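You operate a simulated robot arm through the tools that you are given. There is no shell and no other tool. Be economical: measure what you need, move in short steps, check, and stop when the job is done.

The job below is to be done with a simulated two-armed robot. You get a single attempt, and the scene is never put back.

TASK
Take both bolt cartons out of the job box, then shut it and lock both its latches.
Fine: stand the cartons on top of the tall cart; turn the lid lock knob to free before shutting and leave it there. Set down upright: bolt carton.
Where things are to end (x, y in the base frame): bolt carton within 60 mm of [480, -120]; bolt carton within 60 mm of [480, 40].

The check looks at the end state, three seconds after you hand in, the way a careful person would. Anything else that was tipped, shoved, dropped, spilled or broken makes it a failure. Lids that push on must go on centred and level and be pressed home; caps that screw on are set level and turned clockwise until they are tight.

THE ROBOT
Two 7-joint arms with two-finger parallel grippers on one trunk, on a base that drives. Base frame: it is fixed to the floor where the robot stands at the start and does not move with it; the origin is under the middle of the robot, x ahead of it, y to its left, z up. Lengths are in mm, angles in rad, forces in N, time in s.
The left shoulder is at the start at [60, 144, 926], the right one opposite. Places, roughly: job box lid [900, 700, 1200]; left job box latch [500, 900, 800]; lid lock knob [600, 1000, 900]; right job box latch [500, 500, 800]; top of the tall cart [600, -200, 800]. Payload 1.57 kg a hand.
Tool frame (each hand has its own): the origin (TCP) lies between the finger pads and is the grasp point; the fingertips stand 30 mm ahead of it; z points along the fingers, y is the line along which they close. Largest opening 110 mm; finger width 24, thickness 12; the body of the gripper, 48 by 112 mm, starts 78 mm behind the TCP.
Orientation is that of the tool frame in the base frame, as a unit quaternion [x, y, z, w]. With the fingers straight down and closing along the base's y, the tool's x points along the base's -x, its y along +y and its z along -z.

THE INTERFACE
- The arms move only by the tool arm_command. It takes "left_steps", "right_steps" or both (then of equal length, played together; a hand with none holds still); each is a list of rows, each an object of numbers (a shift or turn left out is 0, a gripper value left out holds the last): "jaw": the gripper command, from -1 (shut) to 1 (fully open), values between in proportion; "dx", "dy", "dz": the shift along the base's x, y, z in mm; "wx", "wy", "wz": the turn, a rotation vector about the base's x, y, z in rad. In form: [{"jaw": .., "dx": .., "dy": .., "dz": .., "wx": .., "wy": .., "wz": ..}, ...]. A call has 1 to 10 rows; each row is the pose to reach, as a shift and turn from the pose commanded when the call began. A row lasts 0.2 s, in which the tool goes at most 50 mm and 0.15 rad; a call with a longer step from one row to the next is refused whole, and so is a gripper value outside its range. Where a pose cannot be reached the arm comes as near as it can. A force on the tool above 40 N (or 10 N above the force at the start of the call, whichever is more), or a blocked arm, ends the call early, and 0.2 s more pass. The fingers move at their own pace (about 45 mm/s each) and stop on an object; they squeeze with about 36 N. The grip force told is the motor's: it shows also when the fingers shut on nothing. Time passes only in rows, and 0.2 s behind the last, so rows that repeat a pose let the fingers close. It gives the time, the measured TCP pose, the force on the tool (base axes), the opening and the grip force at its end, in the units of the frame above (readings bear some noise), with the torque about the TCP (base axes, N m) and any sound that the robot's microphone picked up.
- Cameras (640 x 400 px; columns grow to the right, rows downward): "scene" is now at [51.7, 11, 1546.4]; the picture's right is [0.13, -0.99, 0.00], its down [-0.67, -0.09, -0.74] and it looks along [0.73, 0.10, -0.67] (base axes); focal length 249 px, centre (320, 200). "left" rides on the left gripper at [70, -16, -141] in its tool frame; the picture's right is [0.23, 0.97, 0.00], its down [-0.86, 0.20, -0.48] and it looks along [-0.47, 0.11, 0.88] (tool axes); focal length 222 px, centre (320, 200). "right" rides on the right gripper at [70, 16, -141] in its tool frame; the picture's right is [-0.23, 0.97, 0.00], its down [-0.86, -0.20, -0.48] and it looks along [-0.47, -0.11, 0.88] (tool axes); focal length 222 px, centre (320, 200). There is no depth. A picture from a camera that has moved, and an enlarged one, comes with that camera's place and axes in the base frame and with its lens.
- camera(camera): a new picture of that camera. It takes no simulated time.
- move_column(by): slides the trunk up (or, below 0, down) by that many mm; the arms and the scene camera ride with it, the base frame stays. It gives what a move gives, with no picture.
- drive_base(legs): drives the robot by 1 to 6 legs, each [ahead, left, turn to the left] in mm, mm and rad, along the robot's own axes; the way and the turn of a leg run together, so that a leg with both is an arc; at most 1500 mm and 3.142 rad a leg. The arms and the cameras ride along, it lands a little off, and it stops where it bumps. It gives what a move gives.
- pan_tilt(pan, tilt): turns the head with the scene camera to pan (to the left, within 1.501 rad either way) and tilt (down, from -0.506 to 1.204), counted from straight ahead of the robot. It gives what a move gives.
- zoom(camera, box): a new picture of the part [left, top, right, bottom] of that camera's present view, enlarged. It takes no simulated time.
- hand_in(): hands the job in; it is judged then, once.

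Work in short steps. Places have to be worked out from the pictures, the camera data and where the tool is seen: move nearer, look again, correct. Check each grasp and each placing, and mend what went wrong. You have 120 turns and 88 pictures in all, those below and enlarged ones among them. Open the grippers and draw the arms clear of the work before you hand the job in, unless the task says otherwise; then end with one line.

The tools are called as a command line: name --argument value ..., lists and objects as JSON in quotes. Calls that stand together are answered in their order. arm_command: Moves the arms, as the interface text tells. Its arguments: {"type":"object","properties":{"left_steps":{"type":"array"},"right_steps":{"type":"array"}},"required":[]} The other tools are called the same way: move_column (by) slides the trunk up or down; drive_base (legs) drives the base; pan_tilt (pan, tilt) turns the head that bears the scene camera; camera (camera) takes a picture; zoom (camera, box) takes an enlarged picture of a part of a camera's view; hand_in () hands the job in.

At the start:

```text
clock: 0.0
left_ee_pos: [328.3, 467.2, 1000.0]
left_ee_rot: [0.0, 1.0, 0.0, 0.0]
left_contact_force: [-0.3, 0.1, -0.1]
left_wrist_torque: [0.0, -0.01, -0.02]
left_width: 110.1
left_gripper_force: 0.1
right_ee_pos: [385.0, 61.7, 1000.0]
right_ee_rot: [-0.001, 1.0, 0.0, -0.001]
right_contact_force: [1.0, -0.1, 0.2]
right_wrist_torque: [0.0, -0.01, -0.01]
right_width: 110.2
right_gripper_force: 0.1
trunk travel left (down, up): [-525.0, 65.0]
robot x, y, heading: [-1.1, 0.9, 0.0]
head pan, tilt: [0.133, 0.738]
```

scene: 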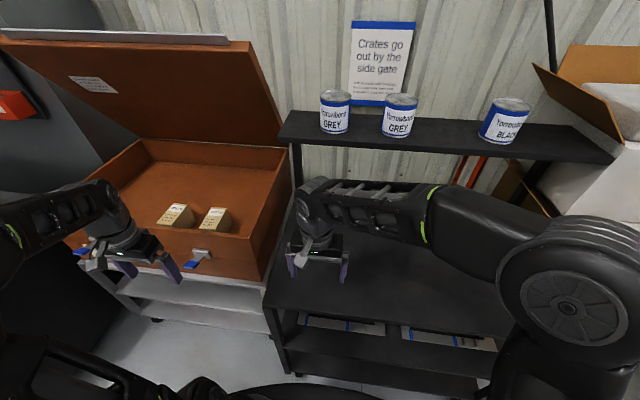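
right: 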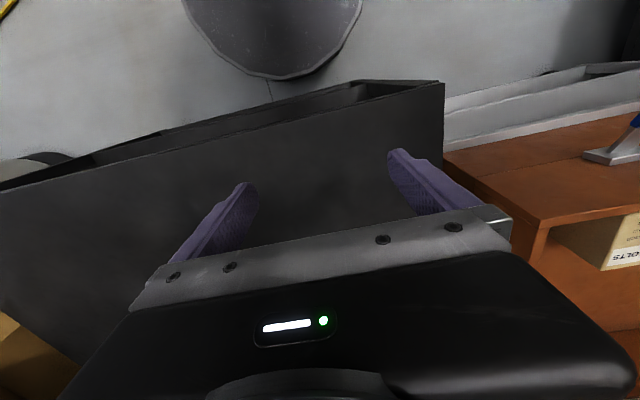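
left: 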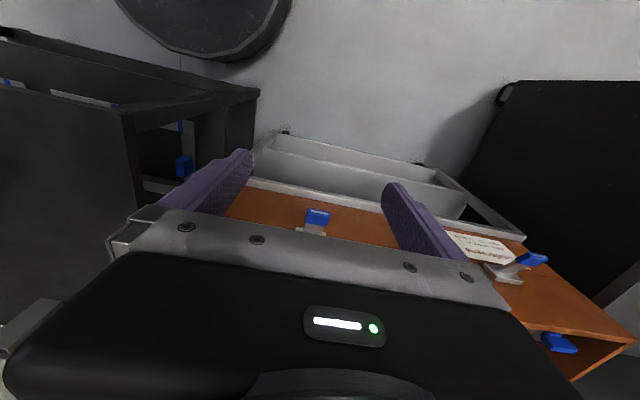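

The box is ahead-left, with two cartons near its front wall. I turn the head to see the box fully.

pan_tilt --pan 0.8 --tilt 0.75

camera --camera "scene"

```text
clock: 1.0
left_ee_pos: [328.9, 468.1, 1000.6]
left_ee_rot: [0.001, 1.0, 0.001, 0.0]
left_contact_force: [0.2, -0.2, 0.6]
left_wrist_torque: [0.01, 0.0, 0.0]
left_width: 110.0
left_gripper_force: 0.1
right_ee_pos: [385.2, 61.4, 999.8]
right_ee_rot: [0.0, 1.0, -0.001, 0.0]
right_contact_force: [0.1, 0.2, 0.0]
right_wrist_torque: [-0.03, 0.01, -0.06]
right_width: 110.2
right_gripper_force: 0.0
trunk travel left (down, up): [-525.0, 65.0]
robot x, y, heading: [-1.0, -2.2, 0.003]
head pan, tilt: [0.799, 0.75]
```

```text
84 pictures are left
camera scene: at [26.9, 59.3, 1545.4], right [0.72, -0.7, 0.0], down [-0.48, -0.49, -0.73], along [0.51, 0.52, -0.68], focal length 249 px, centre (320, 200)
```

scene: 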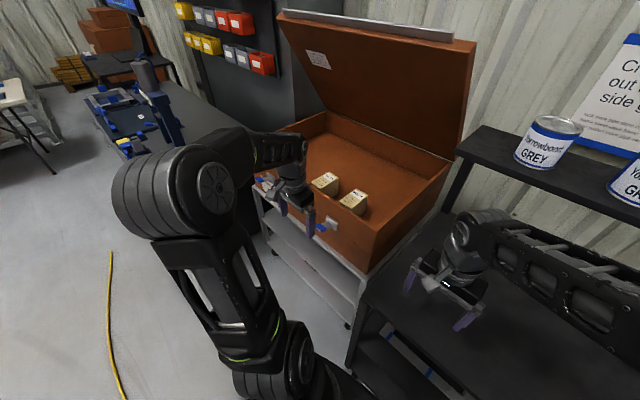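

The arm hides the left part; I zoom in on the box for detail.

zoom --camera "scene" --box '[240, 100, 480, 250]'

zoom --camera "left" --box '[250, 150, 640, 394]'

```text
2.67 times, centred on (360, 175) of scene
camera zoom: at [26.9, 59.3, 1545.4], right [0.72, -0.7, 0.0], down [-0.48, -0.49, -0.73], along [0.51, 0.52, -0.68], focal length 663 px, centre (213, 267)
```

zoom: 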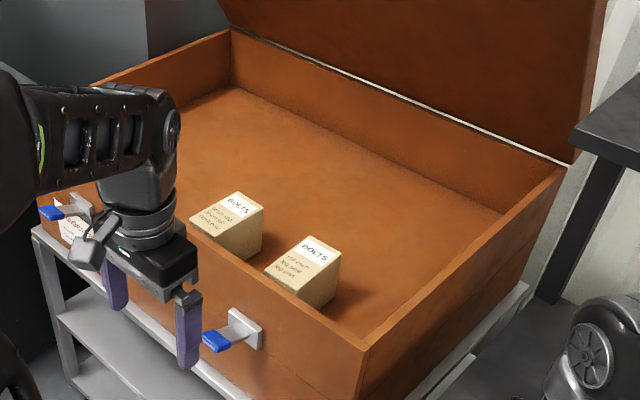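

```text
1.64 times, centred on (445, 272) of left
camera zoom: at [259.0, 450.8, 1140.2], right [-0.23, 0.97, 0.0], down [0.86, 0.2, 0.48], along [0.47, 0.11, -0.88], focal length 364 px, centre (115, 82)
```

zoom: 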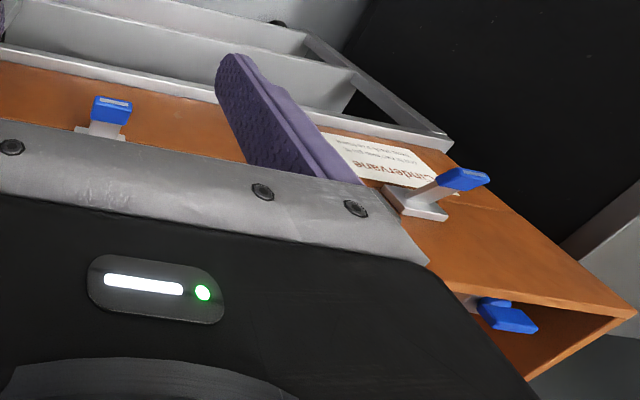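

Right latch lies around [500,480,830]; cartons are inside the front wall. I drive left 450 mm so that both arms face the box.

drive_base --legs '[[0, 450, 0]]'

pan_tilt --pan 0.25 --tilt 0.85

camera --camera "scene"

camera --camera "left"

camera --camera "right"

```text
clock: 3.8
left_ee_pos: [328.4, 931.8, 1000.1]
left_ee_rot: [0.0, 1.0, -0.001, 0.0]
left_contact_force: [0.4, 0.5, -0.2]
left_wrist_torque: [-0.02, 0.01, -0.01]
left_width: 109.9
left_gripper_force: 0.1
right_ee_pos: [385.6, 527.2, 999.4]
right_ee_rot: [0.0, 1.0, -0.001, 0.0]
right_contact_force: [0.8, 0.8, -0.2]
right_wrist_torque: [0.01, -0.01, 0.0]
right_width: 109.9
right_gripper_force: 0.1
trunk travel left (down, up): [-525.0, 65.0]
robot x, y, heading: [1.6, 464.8, -0.0]
head pan, tilt: [0.799, 0.75]
```

```text
clock: 4.8
left_ee_pos: [329.1, 931.9, 999.5]
left_ee_rot: [0.0, 1.0, 0.001, -0.001]
left_contact_force: [0.4, 0.0, 0.5]
left_wrist_torque: [0.01, 0.01, 0.0]
left_width: 110.3
left_gripper_force: 0.1
right_ee_pos: [385.5, 526.7, 999.9]
right_ee_rot: [0.0, 1.0, 0.0, 0.0]
right_contact_force: [-0.1, -0.8, -0.5]
right_wrist_torque: [-0.05, 0.0, -0.02]
right_width: 109.8
right_gripper_force: 0.0
trunk travel left (down, up): [-525.0, 65.0]
robot x, y, heading: [-2.0, 466.3, -0.004]
head pan, tilt: [0.25, 0.85]
```

```text
81 pictures are left
camera scene: at [45.0, 484.3, 1537.4], right [0.25, -0.97, 0.0], down [-0.73, -0.19, -0.66], along [0.64, 0.16, -0.75], focal length 249 px, centre (320, 200)
```

scene: 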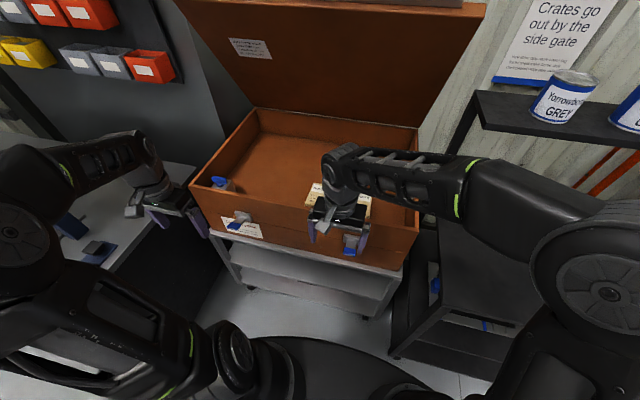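

```text
80 pictures are left
camera left: at [259.3, 915.7, 1140.2], right [-0.23, 0.97, 0.0], down [0.86, 0.2, 0.48], along [0.47, 0.11, -0.88], focal length 222 px, centre (320, 200)
```

left: 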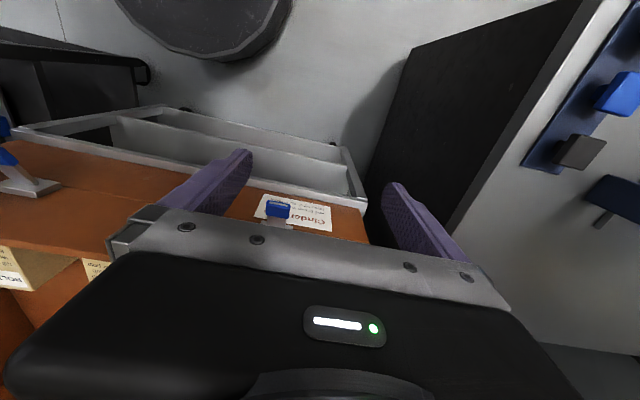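

```text
79 pictures are left
camera right: at [315.7, 543.3, 1141.2], right [0.23, 0.97, 0.0], down [0.86, -0.2, 0.48], along [0.47, -0.11, -0.88], focal length 222 px, centre (320, 200)
```

right: 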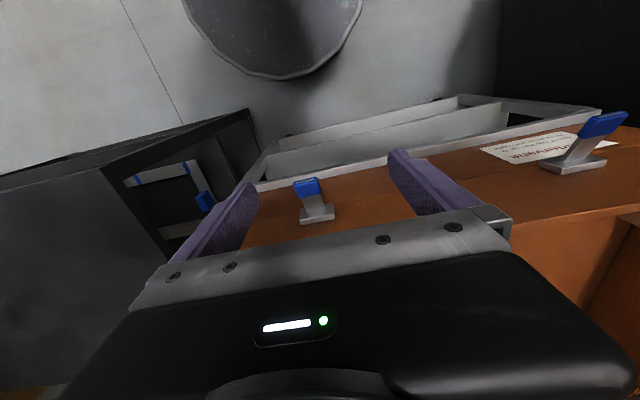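

The lid lock knob seems to be in the front left corner of the box. I zoom in.

zoom --camera "scene" --box '[180, 140, 276, 200]'

zoom --camera "scene" --box '[180, 90, 436, 250]'

```text
6.67 times, centred on (228, 170) of scene
camera zoom: at [45.0, 484.3, 1537.4], right [0.25, -0.97, 0.0], down [-0.73, -0.19, -0.66], along [0.64, 0.16, -0.75], focal length 1658 px, centre (933, 400)
```

zoom: 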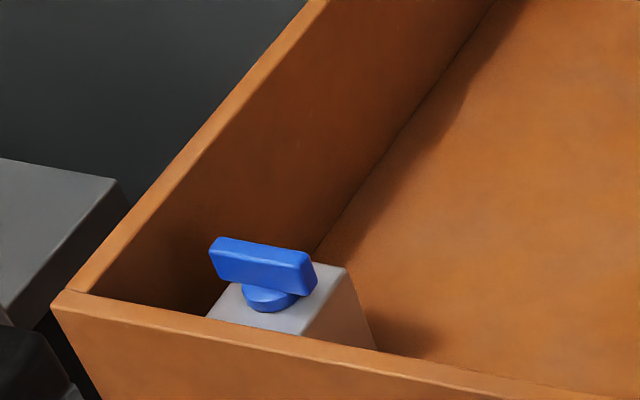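

```text
2.50 times, centred on (308, 170) of scene
camera zoom: at [45.0, 484.3, 1537.4], right [0.25, -0.97, 0.0], down [-0.73, -0.19, -0.66], along [0.64, 0.16, -0.75], focal length 622 px, centre (350, 275)
```

zoom: 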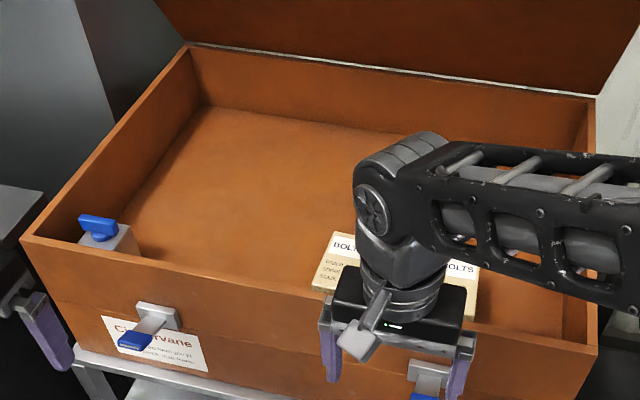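

Knob is a vertical-axis bar on a block inside the corner. I read the lid note and front label.

zoom --camera "scene" --box '[218, 30, 282, 70]'

zoom --camera "scene" --box '[212, 200, 276, 240]'

```text
10.00 times, centred on (250, 50) of scene
camera zoom: at [45.0, 484.3, 1537.4], right [0.25, -0.97, 0.0], down [-0.73, -0.19, -0.66], along [0.64, 0.16, -0.75], focal length 2488 px, centre (1020, 1700)
```

zoom: 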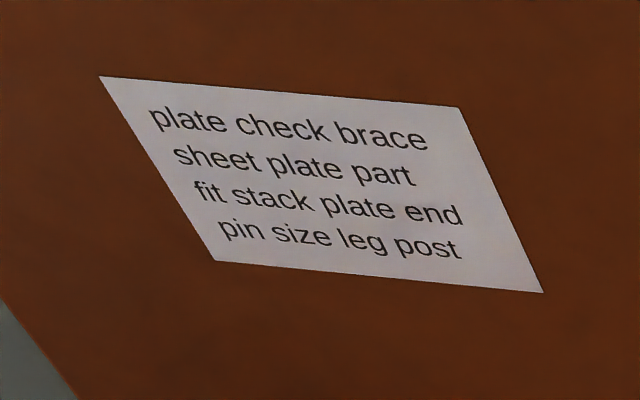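

```text
10.00 times, centred on (244, 220) of scene
camera zoom: at [45.0, 484.3, 1537.4], right [0.25, -0.97, 0.0], down [-0.73, -0.19, -0.66], along [0.64, 0.16, -0.75], focal length 2488 px, centre (1080, 0)
```

zoom: 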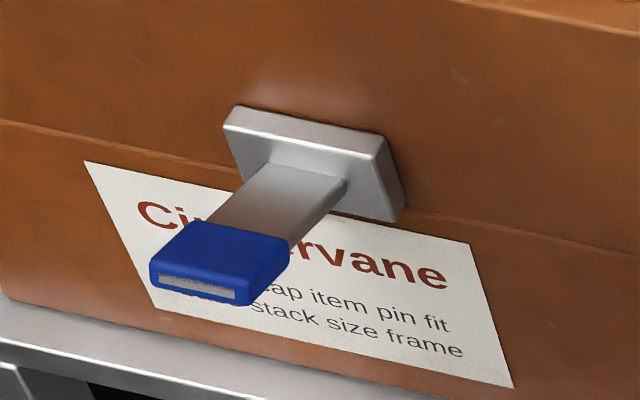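

Lever tips are around [462,495,822] and [452,893,834]; rim around z 930. I move the left hand over the box to look at cartons and knob, right hand aside.

arm_command --left_steps '[{"jaw": 1, "dx": 0, "dy": -30, "dz": 30}, {"dx": 30, "dy": -50, "dz": 60}, {"dx": 60, "dy": -80, "dz": 80}, {"dx": 90, "dy": -110, "dz": 90}, {"dx": 120, "dy": -140, "dz": 100}, {"dx": 140, "dy": -170, "dz": 100}]' --right_steps '[{"jaw": 1, "dx": 0, "dy": -20, "dz": 30}, {"dx": 0, "dy": -40, "dz": 60}, {"dx": -20, "dy": -70, "dz": 80}, {"dx": -40, "dy": -100, "dz": 80}, {"dx": -50, "dy": -120, "dz": 80}, {"dx": -50, "dy": -150, "dz": 80}]'

camera --camera "left"

camera --camera "scene"

```text
clock: 6.2
left_ee_pos: [469.3, 762.5, 1099.0]
left_ee_rot: [0.0, 1.0, 0.002, 0.0]
left_contact_force: [-0.5, 0.3, 0.3]
left_wrist_torque: [0.02, 0.0, 0.01]
left_width: 110.0
left_gripper_force: 0.0
right_ee_pos: [334.8, 376.5, 1080.2]
right_ee_rot: [0.0, 1.0, 0.0, -0.001]
right_contact_force: [0.2, 0.9, -0.3]
right_wrist_torque: [0.02, 0.03, 0.01]
right_width: 110.0
right_gripper_force: 0.0
trunk travel left (down, up): [-525.0, 65.0]
robot x, y, heading: [1.1, 463.8, -0.002]
head pan, tilt: [0.25, 0.85]
```

```text
74 pictures are left
camera left: at [399.7, 745.7, 1240.3], right [-0.23, 0.97, 0.0], down [0.85, 0.2, 0.48], along [0.47, 0.11, -0.88], focal length 222 px, centre (320, 200)
```

left: 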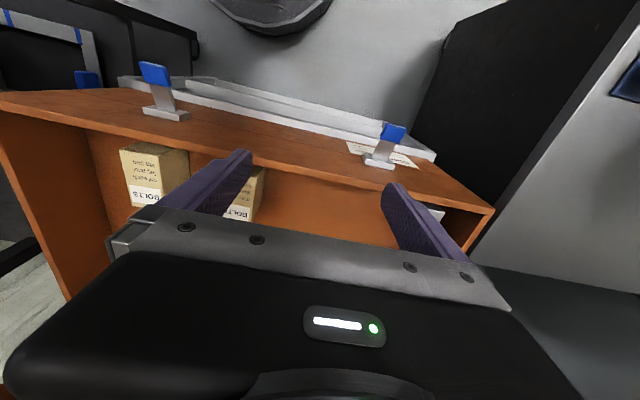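

```text
73 pictures are left
camera scene: at [45.2, 482.7, 1537.4], right [0.25, -0.97, 0.0], down [-0.73, -0.18, -0.66], along [0.64, 0.16, -0.75], focal length 249 px, centre (320, 200)
```

scene: 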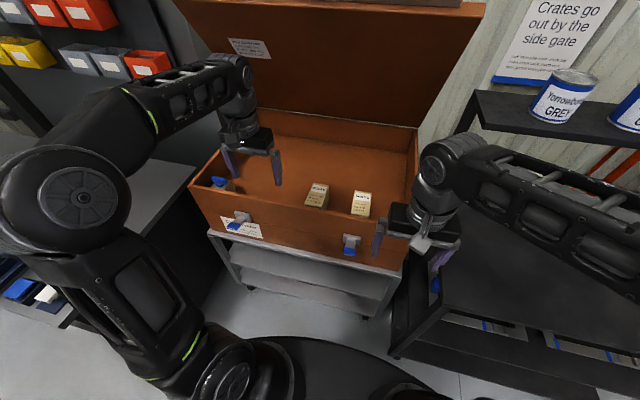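

Cartons are now visible in both views; zoom each to triangulate.

zoom --camera "scene" --box '[280, 160, 440, 260]'

zoom --camera "left" --box '[80, 50, 320, 200]'

```text
4.00 times, centred on (360, 210) of scene
camera zoom: at [45.2, 482.7, 1537.4], right [0.25, -0.97, 0.0], down [-0.73, -0.18, -0.66], along [0.64, 0.16, -0.75], focal length 995 px, centre (160, 160)
```

zoom: 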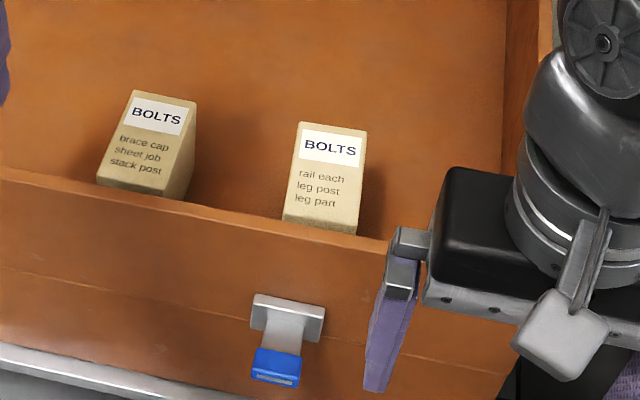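

```text
2.67 times, centred on (200, 125) of left
camera zoom: at [399.7, 745.7, 1240.3], right [-0.23, 0.97, 0.0], down [0.85, 0.2, 0.48], along [0.47, 0.11, -0.88], focal length 592 px, centre (640, 400)
```

zoom: 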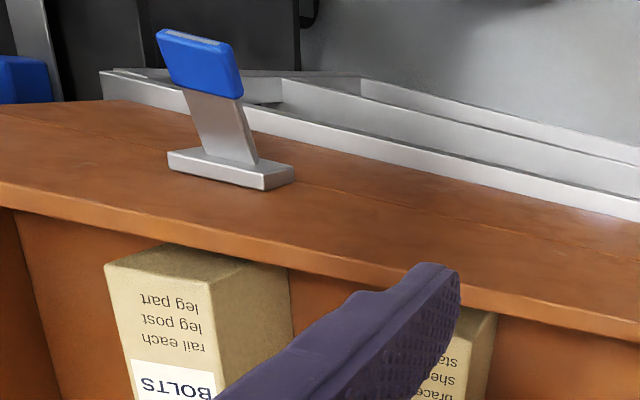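

Cartons appear ~64 mm wide in y, top at z ≈ 870. Zoom more to find their height and which way is up.

zoom --camera "scene" --box '[298, 176, 378, 226]'

zoom --camera "right" --box '[320, 50, 640, 250]'

```text
8.00 times, centred on (338, 201) of scene
camera zoom: at [45.2, 482.7, 1537.4], right [0.25, -0.97, 0.0], down [-0.73, -0.18, -0.66], along [0.64, 0.16, -0.75], focal length 1990 px, centre (176, 192)
```

zoom: 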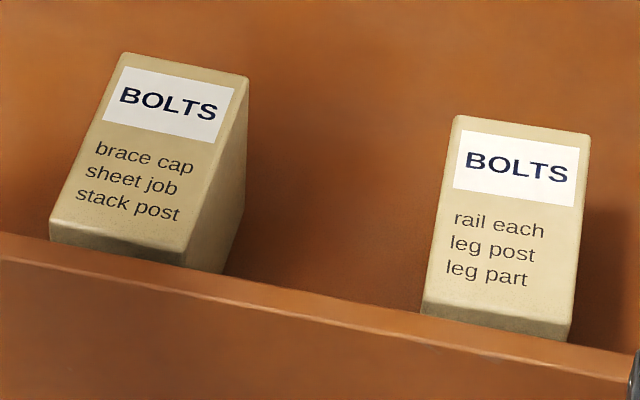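

```text
2.00 times, centred on (480, 150) of right
camera zoom: at [265.8, 391.5, 1220.5], right [0.23, 0.97, 0.0], down [0.86, -0.2, 0.48], along [0.47, -0.11, -0.88], focal length 444 px, centre (0, 300)
```

zoom: 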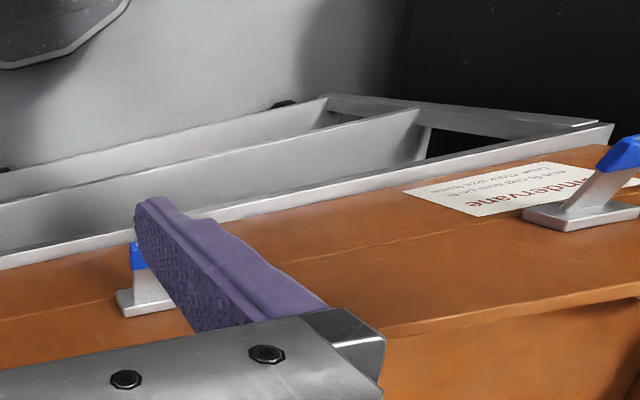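

Estimated cartons: top z≈874, height ≈86, 61 mm in y by 112 in x; centres ≈[634,642] and [635,479]. Their spacing matches the targets (160), so I'll carry both at once. Drive left ~97 mm.

drive_base --legs '[[0, 95, 0]]'

```text
clock: 7.3
left_ee_pos: [469.5, 857.6, 1098.8]
left_ee_rot: [0.001, 1.0, -0.002, 0.0]
left_contact_force: [-0.6, 0.1, 0.8]
left_wrist_torque: [-0.01, 0.02, 0.0]
left_width: 110.0
left_gripper_force: 0.1
right_ee_pos: [336.0, 470.2, 1079.4]
right_ee_rot: [0.0, 1.0, -0.001, 0.0]
right_contact_force: [0.3, 0.0, 0.7]
right_wrist_torque: [-0.04, 0.01, -0.01]
right_width: 109.9
right_gripper_force: 0.0
trunk travel left (down, up): [-525.0, 65.0]
robot x, y, heading: [2.6, 561.0, -0.005]
head pan, tilt: [0.25, 0.85]
```

Move the hands above the cartons, staying high.

arm_command --left_steps '[{"jaw": 1, "dx": 20, "dy": -25}, {"dx": 45, "dy": -55}, {"dx": 70, "dy": -85}, {"dx": 95, "dy": -115}, {"dx": 115, "dy": -145}, {"dx": 135, "dy": -175}, {"dx": 150, "dy": -200}, {"dx": 165, "dy": -216}]' --right_steps '[{"jaw": 1, "dx": 40}, {"dx": 80}, {"dx": 120, "dy": 2}, {"dx": 160, "dy": 4}, {"dx": 200, "dy": 6}, {"dx": 240, "dy": 8}, {"dx": 275, "dy": 9}, {"dx": 299, "dy": 9}]'

camera --camera "scene"

camera --camera "right"

camera --camera "left"

```text
clock: 9.1
left_ee_pos: [525.5, 785.6, 1099.2]
left_ee_rot: [0.001, 1.0, 0.001, 0.002]
left_contact_force: [0.7, 0.3, -1.1]
left_wrist_torque: [0.03, 0.02, -0.03]
left_width: 110.2
left_gripper_force: 0.2
left hand out of reach, approached as far as the arm can: row 3, 4, 5, 6, 7, 8
right_ee_pos: [544.8, 477.4, 1079.3]
right_ee_rot: [0.001, 1.0, 0.0, 0.0]
right_contact_force: [-0.3, -0.3, -0.2]
right_wrist_torque: [0.03, 0.0, -0.02]
right_width: 109.8
right_gripper_force: 0.1
right hand out of reach, approached as far as the arm can: row 6, 7, 8
trunk travel left (down, up): [-525.0, 65.0]
robot x, y, heading: [0.8, 560.8, -0.001]
head pan, tilt: [0.25, 0.85]
```

```text
68 pictures are left
camera scene: at [45.1, 577.1, 1537.4], right [0.25, -0.97, 0.0], down [-0.73, -0.18, -0.66], along [0.64, 0.16, -0.75], focal length 249 px, centre (320, 200)
```

scene: 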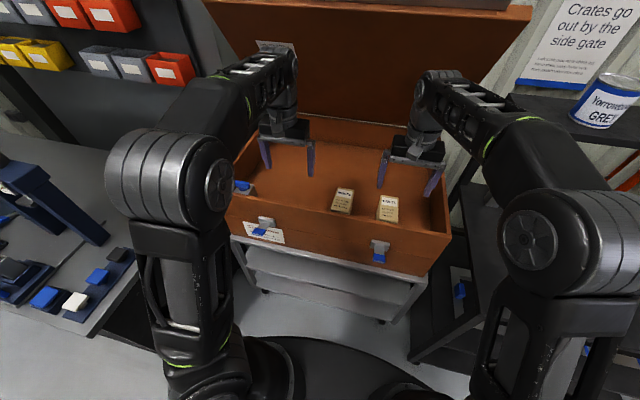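

```text
67 pictures are left
camera right: at [475.0, 493.5, 1220.8], right [0.23, 0.97, 0.0], down [0.85, -0.2, 0.48], along [0.47, -0.11, -0.88], focal length 222 px, centre (320, 200)
```

right: 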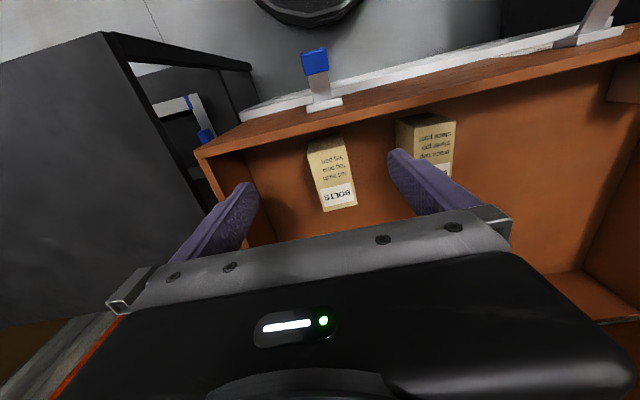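

```text
66 pictures are left
camera left: at [456.0, 768.7, 1239.5], right [-0.23, 0.97, 0.0], down [0.85, 0.2, 0.48], along [0.47, 0.11, -0.88], focal length 222 px, centre (320, 200)
```

left: 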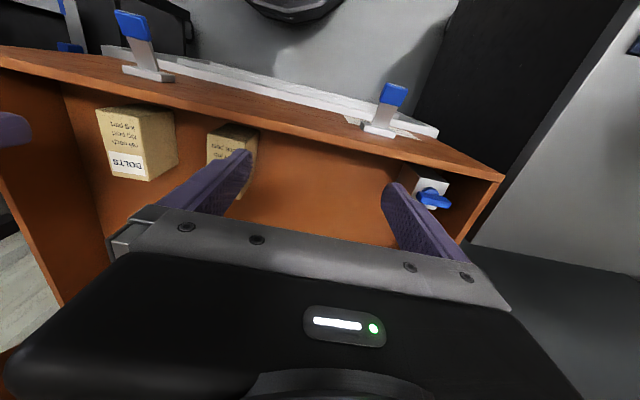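

High reach is limited; base front is ≈285 and the cart front ≈500, so I drive ahead 110 mm.

drive_base --legs '[[110, 0, 0]]'

```text
clock: 10.3
left_ee_pos: [635.8, 784.4, 1097.9]
left_ee_rot: [0.001, 1.0, 0.0, 0.001]
left_contact_force: [-0.5, 0.6, -0.6]
left_wrist_torque: [-0.03, 0.05, -0.02]
left_width: 110.0
left_gripper_force: 0.1
right_ee_pos: [656.2, 477.0, 1078.2]
right_ee_rot: [0.001, 1.0, 0.0, 0.0]
right_contact_force: [-0.1, 0.1, 0.3]
right_wrist_torque: [-0.01, 0.04, 0.01]
right_width: 109.9
right_gripper_force: 0.1
trunk travel left (down, up): [-525.0, 65.0]
robot x, y, heading: [109.7, 558.5, 0.001]
head pan, tilt: [0.25, 0.85]
```

Now bring the left hand over the left carton and the right to x=635, to test the command reference.

arm_command --left_steps '[{"dy": -35}, {"dy": -70}, {"dy": -105, "dz": -20}, {"dy": -142, "dz": -40}, {"dy": -142, "dz": -60}]' --right_steps '[{"dx": -10}, {"dx": -21}, {"dx": -21, "dz": -10}, {"dx": -21, "dz": -20}, {"dx": -21, "dz": -40}]'

camera --camera "right"

camera --camera "left"

camera --camera "scene"

```text
clock: 11.5
left_ee_pos: [635.6, 642.6, 1039.4]
left_ee_rot: [0.001, 1.0, 0.0, 0.002]
left_contact_force: [0.8, 0.1, -0.4]
left_wrist_torque: [0.02, 0.0, -0.03]
left_width: 109.8
left_gripper_force: 0.0
right_ee_pos: [633.0, 476.5, 1038.6]
right_ee_rot: [0.001, 1.0, 0.0, 0.0]
right_contact_force: [0.5, 0.1, -0.6]
right_wrist_torque: [-0.05, 0.03, 0.03]
right_width: 109.8
right_gripper_force: 0.2
trunk travel left (down, up): [-525.0, 65.0]
robot x, y, heading: [109.4, 554.7, -0.0]
head pan, tilt: [0.25, 0.85]
```

```text
65 pictures are left
camera right: at [563.6, 493.0, 1179.7], right [0.23, 0.97, 0.0], down [0.85, -0.2, 0.48], along [0.47, -0.11, -0.88], focal length 222 px, centre (320, 200)
```

right: 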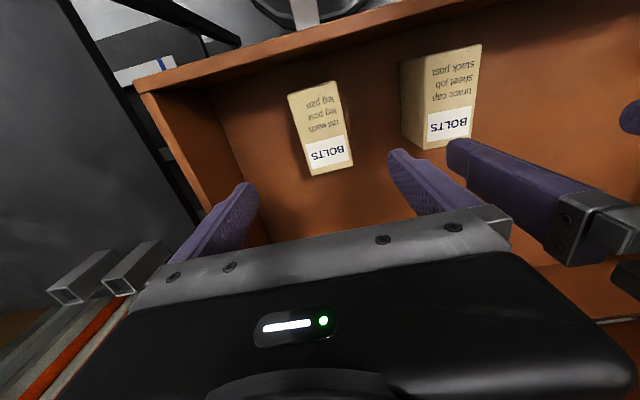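

```text
64 pictures are left
camera left: at [566.4, 627.2, 1179.2], right [-0.23, 0.97, 0.0], down [0.85, 0.2, 0.48], along [0.47, 0.11, -0.88], focal length 222 px, centre (320, 200)
```

left: 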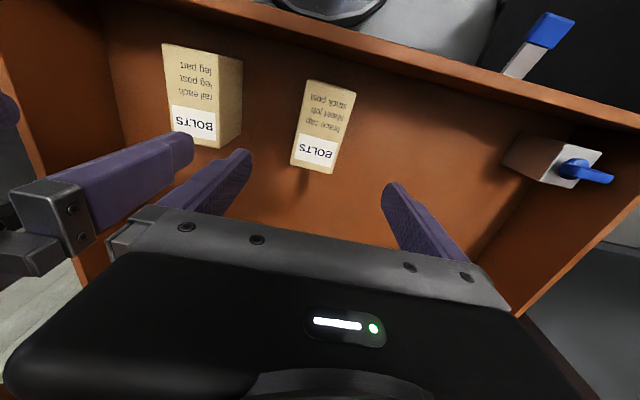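

```text
63 pictures are left
camera scene: at [155.2, 577.9, 1537.4], right [0.24, -0.97, 0.0], down [-0.73, -0.18, -0.66], along [0.64, 0.16, -0.75], focal length 249 px, centre (320, 200)
```

scene: 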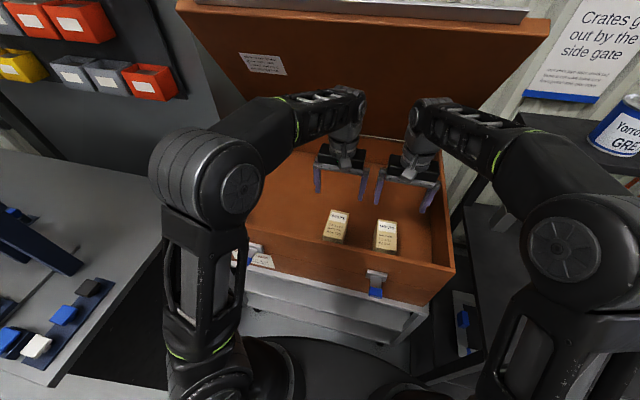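

Hand cameras confirm centres ≈[628,480] and [628,642], top 874. Descend to TCP z≈842.

arm_command --left_steps '[{"jaw": 1, "dx": -5, "dz": -40}, {"dx": -6, "dz": -80}, {"dx": -6, "dz": -120}, {"dx": -6, "dz": -155}, {"dx": -6, "dz": -180}, {"dx": -6, "dz": -197}]' --right_steps '[{"jaw": 1, "dx": -3, "dy": 3, "dz": -40}, {"dx": -3, "dy": 3, "dz": -80}, {"dx": -3, "dy": 3, "dz": -120}, {"dx": -3, "dy": 3, "dz": -155}, {"dx": -3, "dy": 3, "dz": -180}, {"dx": -3, "dy": 3, "dz": -197}]'

camera --camera "right"

camera --camera "left"

```text
clock: 12.9
left_ee_pos: [628.9, 643.1, 840.3]
left_ee_rot: [0.0, 1.0, 0.001, 0.002]
left_contact_force: [-0.1, -0.2, 0.3]
left_wrist_torque: [-0.03, -0.04, -0.01]
left_width: 110.1
left_gripper_force: 0.0
right_ee_pos: [629.3, 481.3, 842.0]
right_ee_rot: [0.001, 1.0, 0.0, 0.0]
right_contact_force: [0.3, -0.4, -0.6]
right_wrist_torque: [0.0, 0.01, -0.01]
right_width: 110.3
right_gripper_force: 0.0
trunk travel left (down, up): [-525.0, 65.0]
robot x, y, heading: [109.7, 563.8, -0.004]
head pan, tilt: [0.25, 0.85]
```

```text
62 pictures are left
camera right: at [559.9, 497.4, 982.4], right [0.23, 0.97, 0.0], down [0.85, -0.2, 0.48], along [0.47, -0.11, -0.88], focal length 222 px, centre (320, 200)
```

right: 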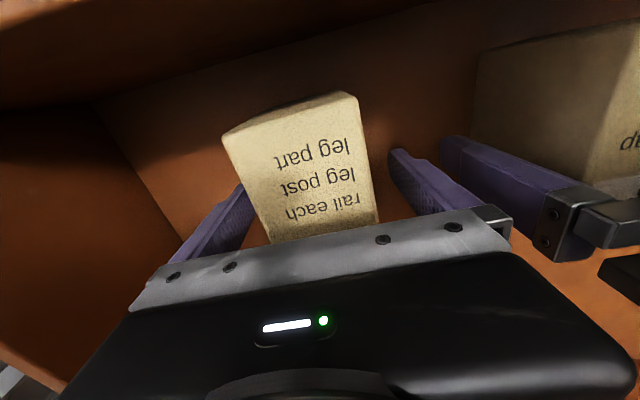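

```text
61 pictures are left
camera left: at [559.8, 627.1, 981.5], right [-0.23, 0.97, 0.0], down [0.85, 0.2, 0.48], along [0.47, 0.11, -0.88], focal length 222 px, centre (320, 200)
```

left: 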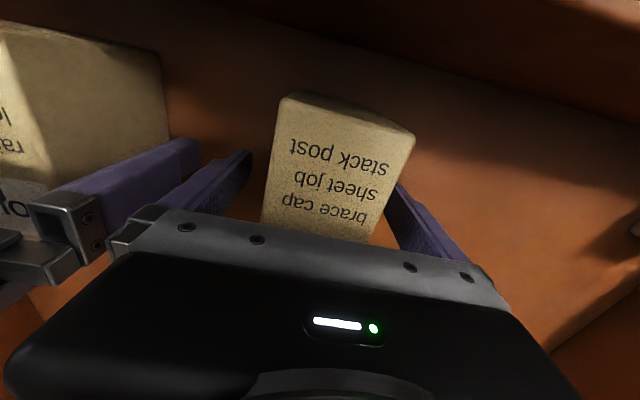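

Cartons are between the fingers in both hands. Close.

arm_command --left_steps '[{"jaw": -1}, {"jaw": -1}, {"jaw": -1}, {"jaw": -1}, {"jaw": -1}]' --right_steps '[{"jaw": -1}, {"jaw": -1}, {"jaw": -1}, {"jaw": -1}, {"jaw": -1}]'

```text
clock: 14.1
left_ee_pos: [629.3, 642.0, 842.0]
left_ee_rot: [0.001, 1.0, 0.0, 0.001]
left_contact_force: [-0.2, -1.9, 0.1]
left_wrist_torque: [-0.2, -0.07, -0.04]
left_width: 62.8
left_gripper_force: 34.0
right_ee_pos: [630.2, 480.8, 841.4]
right_ee_rot: [0.001, 1.0, 0.0, 0.0]
right_contact_force: [0.4, 1.7, 0.8]
right_wrist_torque: [-0.02, -0.12, 0.07]
right_width: 62.7
right_gripper_force: 34.1
trunk travel left (down, up): [-525.0, 65.0]
robot x, y, heading: [105.5, 560.5, -0.006]
head pan, tilt: [0.25, 0.85]
```

Both gripped at 62.8 mm. Lift by 200 mm.

arm_command --left_steps '[{"dz": 15}, {"dz": 40}, {"dz": 70}, {"dz": 105}, {"dz": 140}, {"dz": 170}, {"dz": 195}, {"dz": 195}]' --right_steps '[{"dz": 15}, {"dz": 40}, {"dz": 70}, {"dz": 105}, {"dz": 140}, {"dz": 170}, {"dz": 195}, {"dz": 195}]'

camera --camera "scene"

```text
clock: 15.9
left_ee_pos: [629.7, 643.2, 1036.4]
left_ee_rot: [0.002, 1.0, 0.0, 0.002]
left_contact_force: [-0.5, -0.5, -4.0]
left_wrist_torque: [-0.02, -0.02, 0.0]
left_width: 61.9
left_gripper_force: 36.0
right_ee_pos: [630.8, 482.1, 1038.2]
right_ee_rot: [0.002, 1.0, 0.0, 0.0]
right_contact_force: [-0.3, 0.0, -4.9]
right_wrist_torque: [0.0, -0.03, -0.02]
right_width: 61.6
right_gripper_force: 36.6
trunk travel left (down, up): [-525.0, 65.0]
robot x, y, heading: [114.3, 556.9, -0.008]
head pan, tilt: [0.25, 0.85]
```

```text
60 pictures are left
camera scene: at [155.5, 577.5, 1537.3], right [0.24, -0.97, 0.0], down [-0.73, -0.18, -0.66], along [0.64, 0.16, -0.75], focal length 249 px, centre (320, 200)
```

scene: 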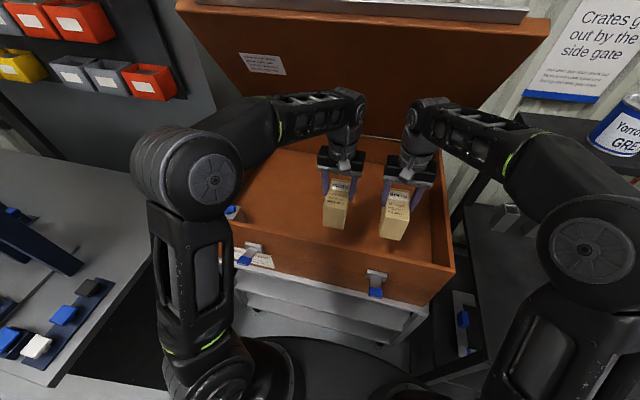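

Carried clear (bottoms ≈984). Back off 150, then drive right 601.

drive_base --legs '[[-150, 0, 0], [0, -601, 0]]'

pan_tilt --pan 0.0 --tilt 0.85

camera --camera "scene"

camera --camera "right"

camera --camera "left"

```text
clock: 20.2
left_ee_pos: [483.9, 49.3, 1038.2]
left_ee_rot: [0.0, 1.0, 0.0, 0.002]
left_contact_force: [-0.4, 0.0, -4.5]
left_wrist_torque: [0.0, -0.06, 0.0]
left_width: 61.7
left_gripper_force: 35.8
right_ee_pos: [486.6, -113.0, 1038.7]
right_ee_rot: [0.0, 1.0, 0.0, 0.0]
right_contact_force: [-0.5, 0.6, -4.2]
right_wrist_torque: [0.03, -0.02, 0.01]
right_width: 62.0
right_gripper_force: 36.2
trunk travel left (down, up): [-525.0, 65.0]
robot x, y, heading: [-33.8, -37.6, -0.001]
head pan, tilt: [0.25, 0.85]
```

```text
clock: 21.0
left_ee_pos: [483.9, 49.2, 1037.6]
left_ee_rot: [0.001, 1.0, 0.0, 0.001]
left_contact_force: [0.0, -0.2, -4.3]
left_wrist_torque: [0.0, -0.02, 0.0]
left_width: 61.8
left_gripper_force: 36.3
right_ee_pos: [485.4, -111.7, 1037.8]
right_ee_rot: [-0.001, 1.0, 0.0, 0.0]
right_contact_force: [0.6, 0.3, -5.7]
right_wrist_torque: [0.0, -0.01, 0.01]
right_width: 61.8
right_gripper_force: 36.6
trunk travel left (down, up): [-525.0, 65.0]
robot x, y, heading: [-36.3, -38.5, 0.004]
head pan, tilt: [0.0, 0.85]
```

```text
59 pictures are left
camera scene: at [12.5, -36.2, 1537.3], right [0.0, -1.0, 0.0], down [-0.75, 0.0, -0.66], along [0.66, 0.0, -0.75], focal length 249 px, centre (320, 200)
```

scene: 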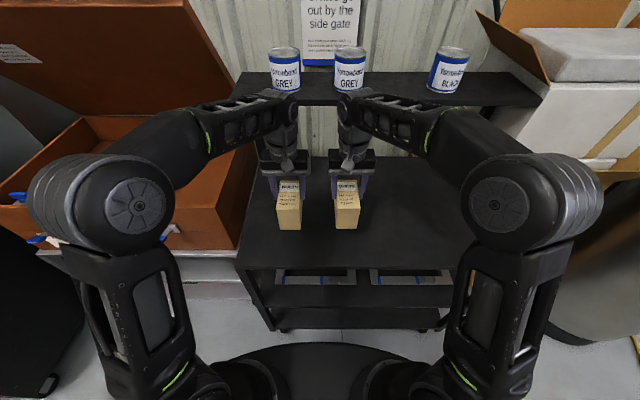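

```text
58 pictures are left
camera right: at [415.8, -95.7, 1179.6], right [0.23, 0.97, 0.0], down [0.86, -0.2, 0.48], along [0.47, -0.11, -0.88], focal length 222 px, centre (320, 200)
```

right: 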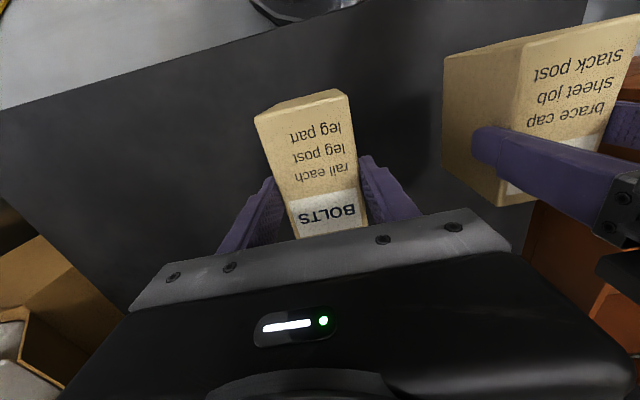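

```text
57 pictures are left
camera left: at [414.6, 33.6, 1177.5], right [-0.23, 0.97, 0.0], down [0.85, 0.2, 0.48], along [0.47, 0.11, -0.88], focal length 222 px, centre (320, 200)
```

left: 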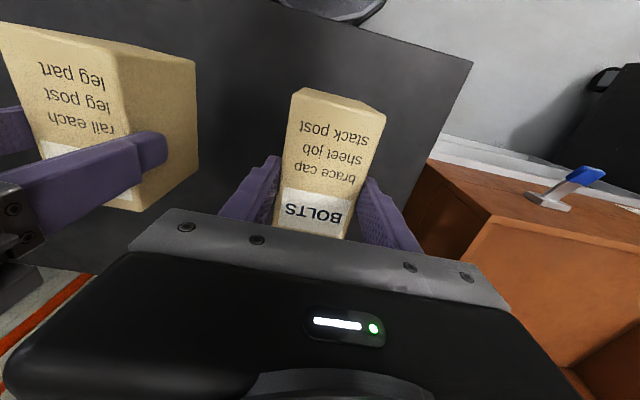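

Cartons hang right above targets. Cart top triangulates at about z 865; I shift a few mm and descend 95 mm first.

arm_command --left_steps '[{"dx": -4, "dy": -9, "dz": -20}, {"dx": -4, "dy": -9, "dz": -50}, {"dx": -4, "dy": -9, "dz": -75}, {"dx": -4, "dy": -9, "dz": -95}]' --right_steps '[{"dx": -6, "dy": -8, "dz": -20}, {"dx": -6, "dy": -8, "dz": -50}, {"dx": -6, "dy": -8, "dz": -75}, {"dx": -6, "dy": -8, "dz": -95}]'

camera --camera "left"

camera --camera "scene"

```text
clock: 22.0
left_ee_pos: [480.2, 41.8, 950.4]
left_ee_rot: [0.0, 1.0, 0.0, 0.009]
left_contact_force: [3.2, 4.3, 33.0]
left_wrist_torque: [0.43, -0.19, 0.04]
left_width: 61.3
left_gripper_force: 36.2
right_ee_pos: [479.2, -118.4, 950.8]
right_ee_rot: [0.0, 1.0, 0.003, 0.007]
right_contact_force: [2.9, -5.5, 33.2]
right_wrist_torque: [-0.41, -0.23, 0.18]
right_width: 61.6
right_gripper_force: 36.3
trunk travel left (down, up): [-525.0, 65.0]
robot x, y, heading: [-36.3, -37.9, -0.001]
head pan, tilt: [0.0, 0.85]
```

```text
56 pictures are left
camera left: at [408.6, 24.9, 1089.2], right [-0.23, 0.97, -0.01], down [0.85, 0.2, 0.49], along [0.48, 0.11, -0.87], focal length 222 px, centre (320, 200)
```

left: 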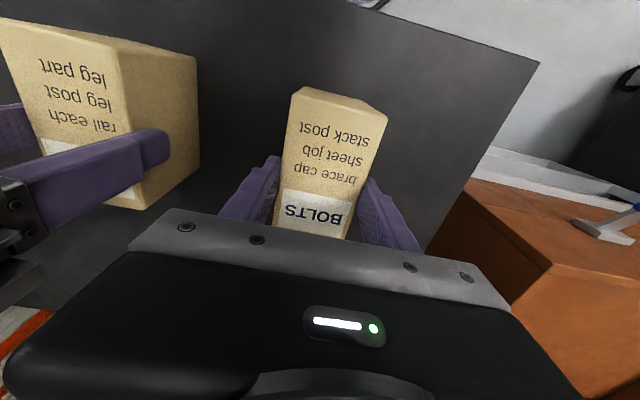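

```text
55 pictures are left
camera scene: at [7.2, -36.3, 1539.4], right [0.0, -1.0, 0.0], down [-0.75, 0.0, -0.66], along [0.66, 0.0, -0.75], focal length 249 px, centre (320, 200)
```

scene: 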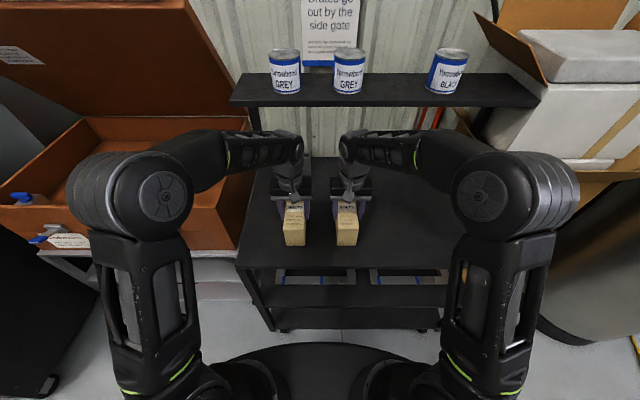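

Both rest on the cart (33 N, TCP 950). Ease up 6 mm, open and rise slowly.

arm_command --left_steps '[{"jaw": -1, "dz": 4}, {"jaw": -1, "dz": 6}, {"jaw": -0.4, "dz": 6}, {"jaw": 0.3, "dz": 6}, {"jaw": 0.7, "dz": 6}, {"jaw": 0.7, "dz": 6}, {"jaw": 0.7, "dz": 6}]' --right_steps '[{"jaw": -1, "dz": 4}, {"jaw": -1, "dz": 6}, {"jaw": -0.4, "dz": 6}, {"jaw": 0.3, "dz": 6}, {"jaw": 0.7, "dz": 6}, {"jaw": 0.7, "dz": 6}, {"jaw": 0.7, "dz": 6}]'

```text
clock: 23.6
left_ee_pos: [480.1, 41.0, 948.8]
left_ee_rot: [0.0, 1.0, 0.0, 0.002]
left_contact_force: [0.2, -0.2, 0.1]
left_wrist_torque: [0.01, -0.01, 0.01]
left_width: 93.5
left_gripper_force: 0.0
right_ee_pos: [478.5, -119.6, 949.5]
right_ee_rot: [0.001, 1.0, 0.0, 0.001]
right_contact_force: [-0.8, 0.3, -0.4]
right_wrist_torque: [-0.02, 0.03, 0.01]
right_width: 93.4
right_gripper_force: 0.0
trunk travel left (down, up): [-525.0, 65.0]
robot x, y, heading: [-35.3, -34.5, -0.002]
head pan, tilt: [0.0, 0.85]
```

Released. Rise straight up 110 mm.

arm_command --left_steps '[{"dz": 20}, {"dz": 45}, {"dz": 75}, {"dz": 100}, {"dz": 120}]' --right_steps '[{"dz": 20}, {"dz": 45}, {"dz": 75}, {"dz": 100}, {"dz": 120}]'

camera --camera "scene"

```text
clock: 24.8
left_ee_pos: [479.1, 40.1, 1070.0]
left_ee_rot: [0.0, 1.0, 0.001, 0.002]
left_contact_force: [0.5, -0.1, 1.0]
left_wrist_torque: [0.0, 0.0, 0.02]
left_width: 93.3
left_gripper_force: 0.0
right_ee_pos: [479.4, -120.4, 1068.3]
right_ee_rot: [-0.001, 1.0, 0.0, -0.001]
right_contact_force: [-0.5, 0.3, 0.6]
right_wrist_torque: [0.02, -0.01, 0.03]
right_width: 93.4
right_gripper_force: 0.0
trunk travel left (down, up): [-525.0, 65.0]
robot x, y, heading: [-33.0, -35.9, 0.001]
head pan, tilt: [0.0, 0.85]
```

```text
54 pictures are left
camera scene: at [11.3, -36.2, 1537.4], right [0.0, -1.0, 0.0], down [-0.75, 0.0, -0.66], along [0.66, 0.0, -0.75], focal length 249 px, centre (320, 200)
```

scene: 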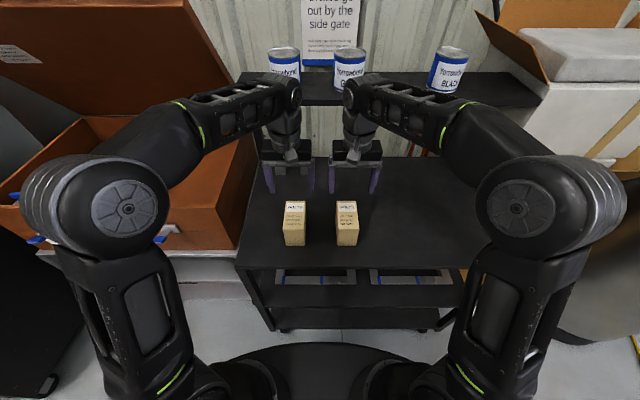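

Both cartons stand upright in place. Now drive left so the left hand is near the knob (≈[593,1003,897]).

drive_base --legs '[[0, 810, 0]]'

arm_command --left_steps '[{"jaw": 1, "dx": 0, "dy": 30}, {"dy": 60}, {"dy": 90}, {"dy": 120}]' --right_steps '[{"dx": -30, "dy": -30}, {"dx": -60, "dy": -60}, {"dx": -90, "dy": -90}, {"dx": -110, "dy": -110}]'

camera --camera "left"

camera --camera "scene"

```text
clock: 29.1
left_ee_pos: [482.4, 844.8, 1069.4]
left_ee_rot: [0.003, 1.0, 0.0, 0.003]
left_contact_force: [0.7, 0.7, 0.4]
left_wrist_torque: [0.03, -0.01, -0.01]
left_width: 93.3
left_gripper_force: 0.0
right_ee_pos: [481.5, 684.5, 1067.8]
right_ee_rot: [0.003, 1.0, 0.0, 0.0]
right_contact_force: [0.1, -0.3, 0.8]
right_wrist_torque: [0.02, 0.0, -0.01]
right_width: 93.5
right_gripper_force: 0.2
trunk travel left (down, up): [-525.0, 65.0]
robot x, y, heading: [-31.3, 772.8, -0.005]
head pan, tilt: [0.0, 0.85]
```

```text
clock: 30.1
left_ee_pos: [483.3, 963.8, 1070.7]
left_ee_rot: [0.004, 1.0, 0.0, 0.002]
left_contact_force: [-0.4, -1.3, 0.5]
left_wrist_torque: [-0.01, -0.01, 0.01]
left_width: 109.8
left_gripper_force: 0.0
right_ee_pos: [369.5, 574.8, 1069.8]
right_ee_rot: [0.003, 1.0, 0.0, 0.0]
right_contact_force: [0.1, -0.5, -0.3]
right_wrist_torque: [-0.02, 0.01, -0.05]
right_width: 93.2
right_gripper_force: 0.0
trunk travel left (down, up): [-525.0, 65.0]
robot x, y, heading: [-34.8, 773.5, -0.004]
head pan, tilt: [0.0, 0.85]
```

```text
53 pictures are left
camera left: at [413.6, 947.8, 1210.6], right [-0.22, 0.98, 0.0], down [0.85, 0.19, 0.48], along [0.47, 0.11, -0.88], focal length 222 px, centre (320, 200)
```

left: 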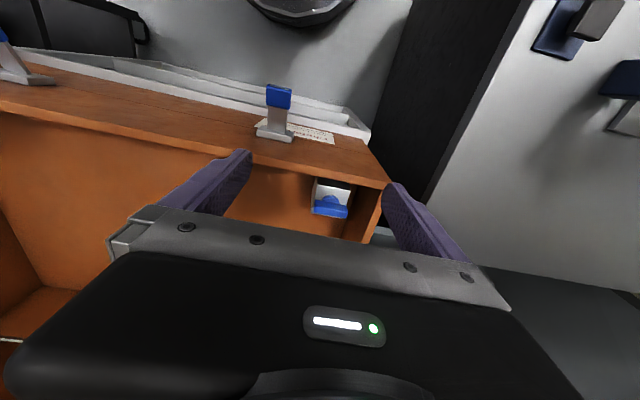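

```text
52 pictures are left
camera scene: at [14.4, 772.7, 1537.4], right [-0.01, -1.0, 0.0], down [-0.75, 0.01, -0.66], along [0.66, -0.01, -0.75], focal length 249 px, centre (320, 200)
```

scene: 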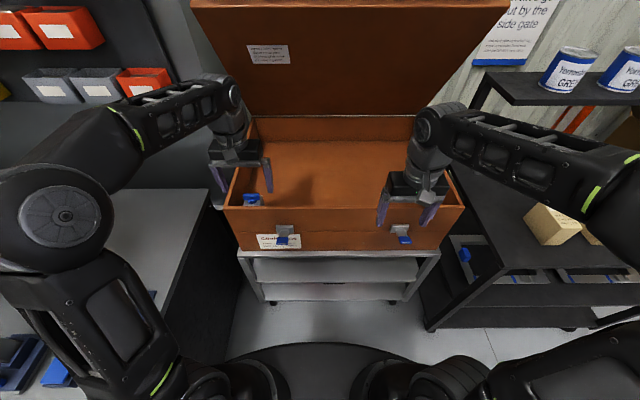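

Zoom on the knob from both cameras.

zoom --camera "left" --box '[280, 150, 400, 225]'

zoom --camera "scene" --box '[224, 180, 288, 220]'

```text
5.33 times, centred on (340, 188) of left
camera zoom: at [413.6, 947.8, 1210.6], right [-0.22, 0.98, 0.0], down [0.85, 0.19, 0.48], along [0.47, 0.11, -0.88], focal length 1185 px, centre (213, 267)
```

zoom: 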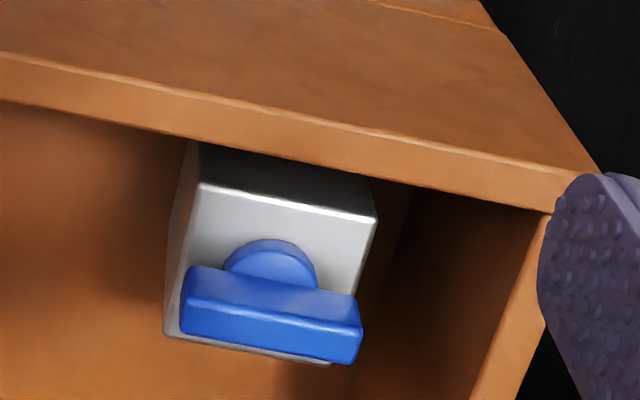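

```text
10.00 times, centred on (256, 200) of scene
camera zoom: at [14.4, 772.7, 1537.4], right [-0.01, -1.0, 0.0], down [-0.75, 0.01, -0.66], along [0.66, -0.01, -0.75], focal length 2488 px, centre (960, 200)
```

zoom: 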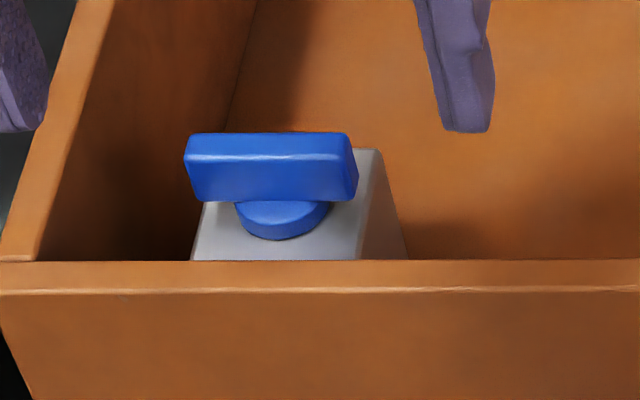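

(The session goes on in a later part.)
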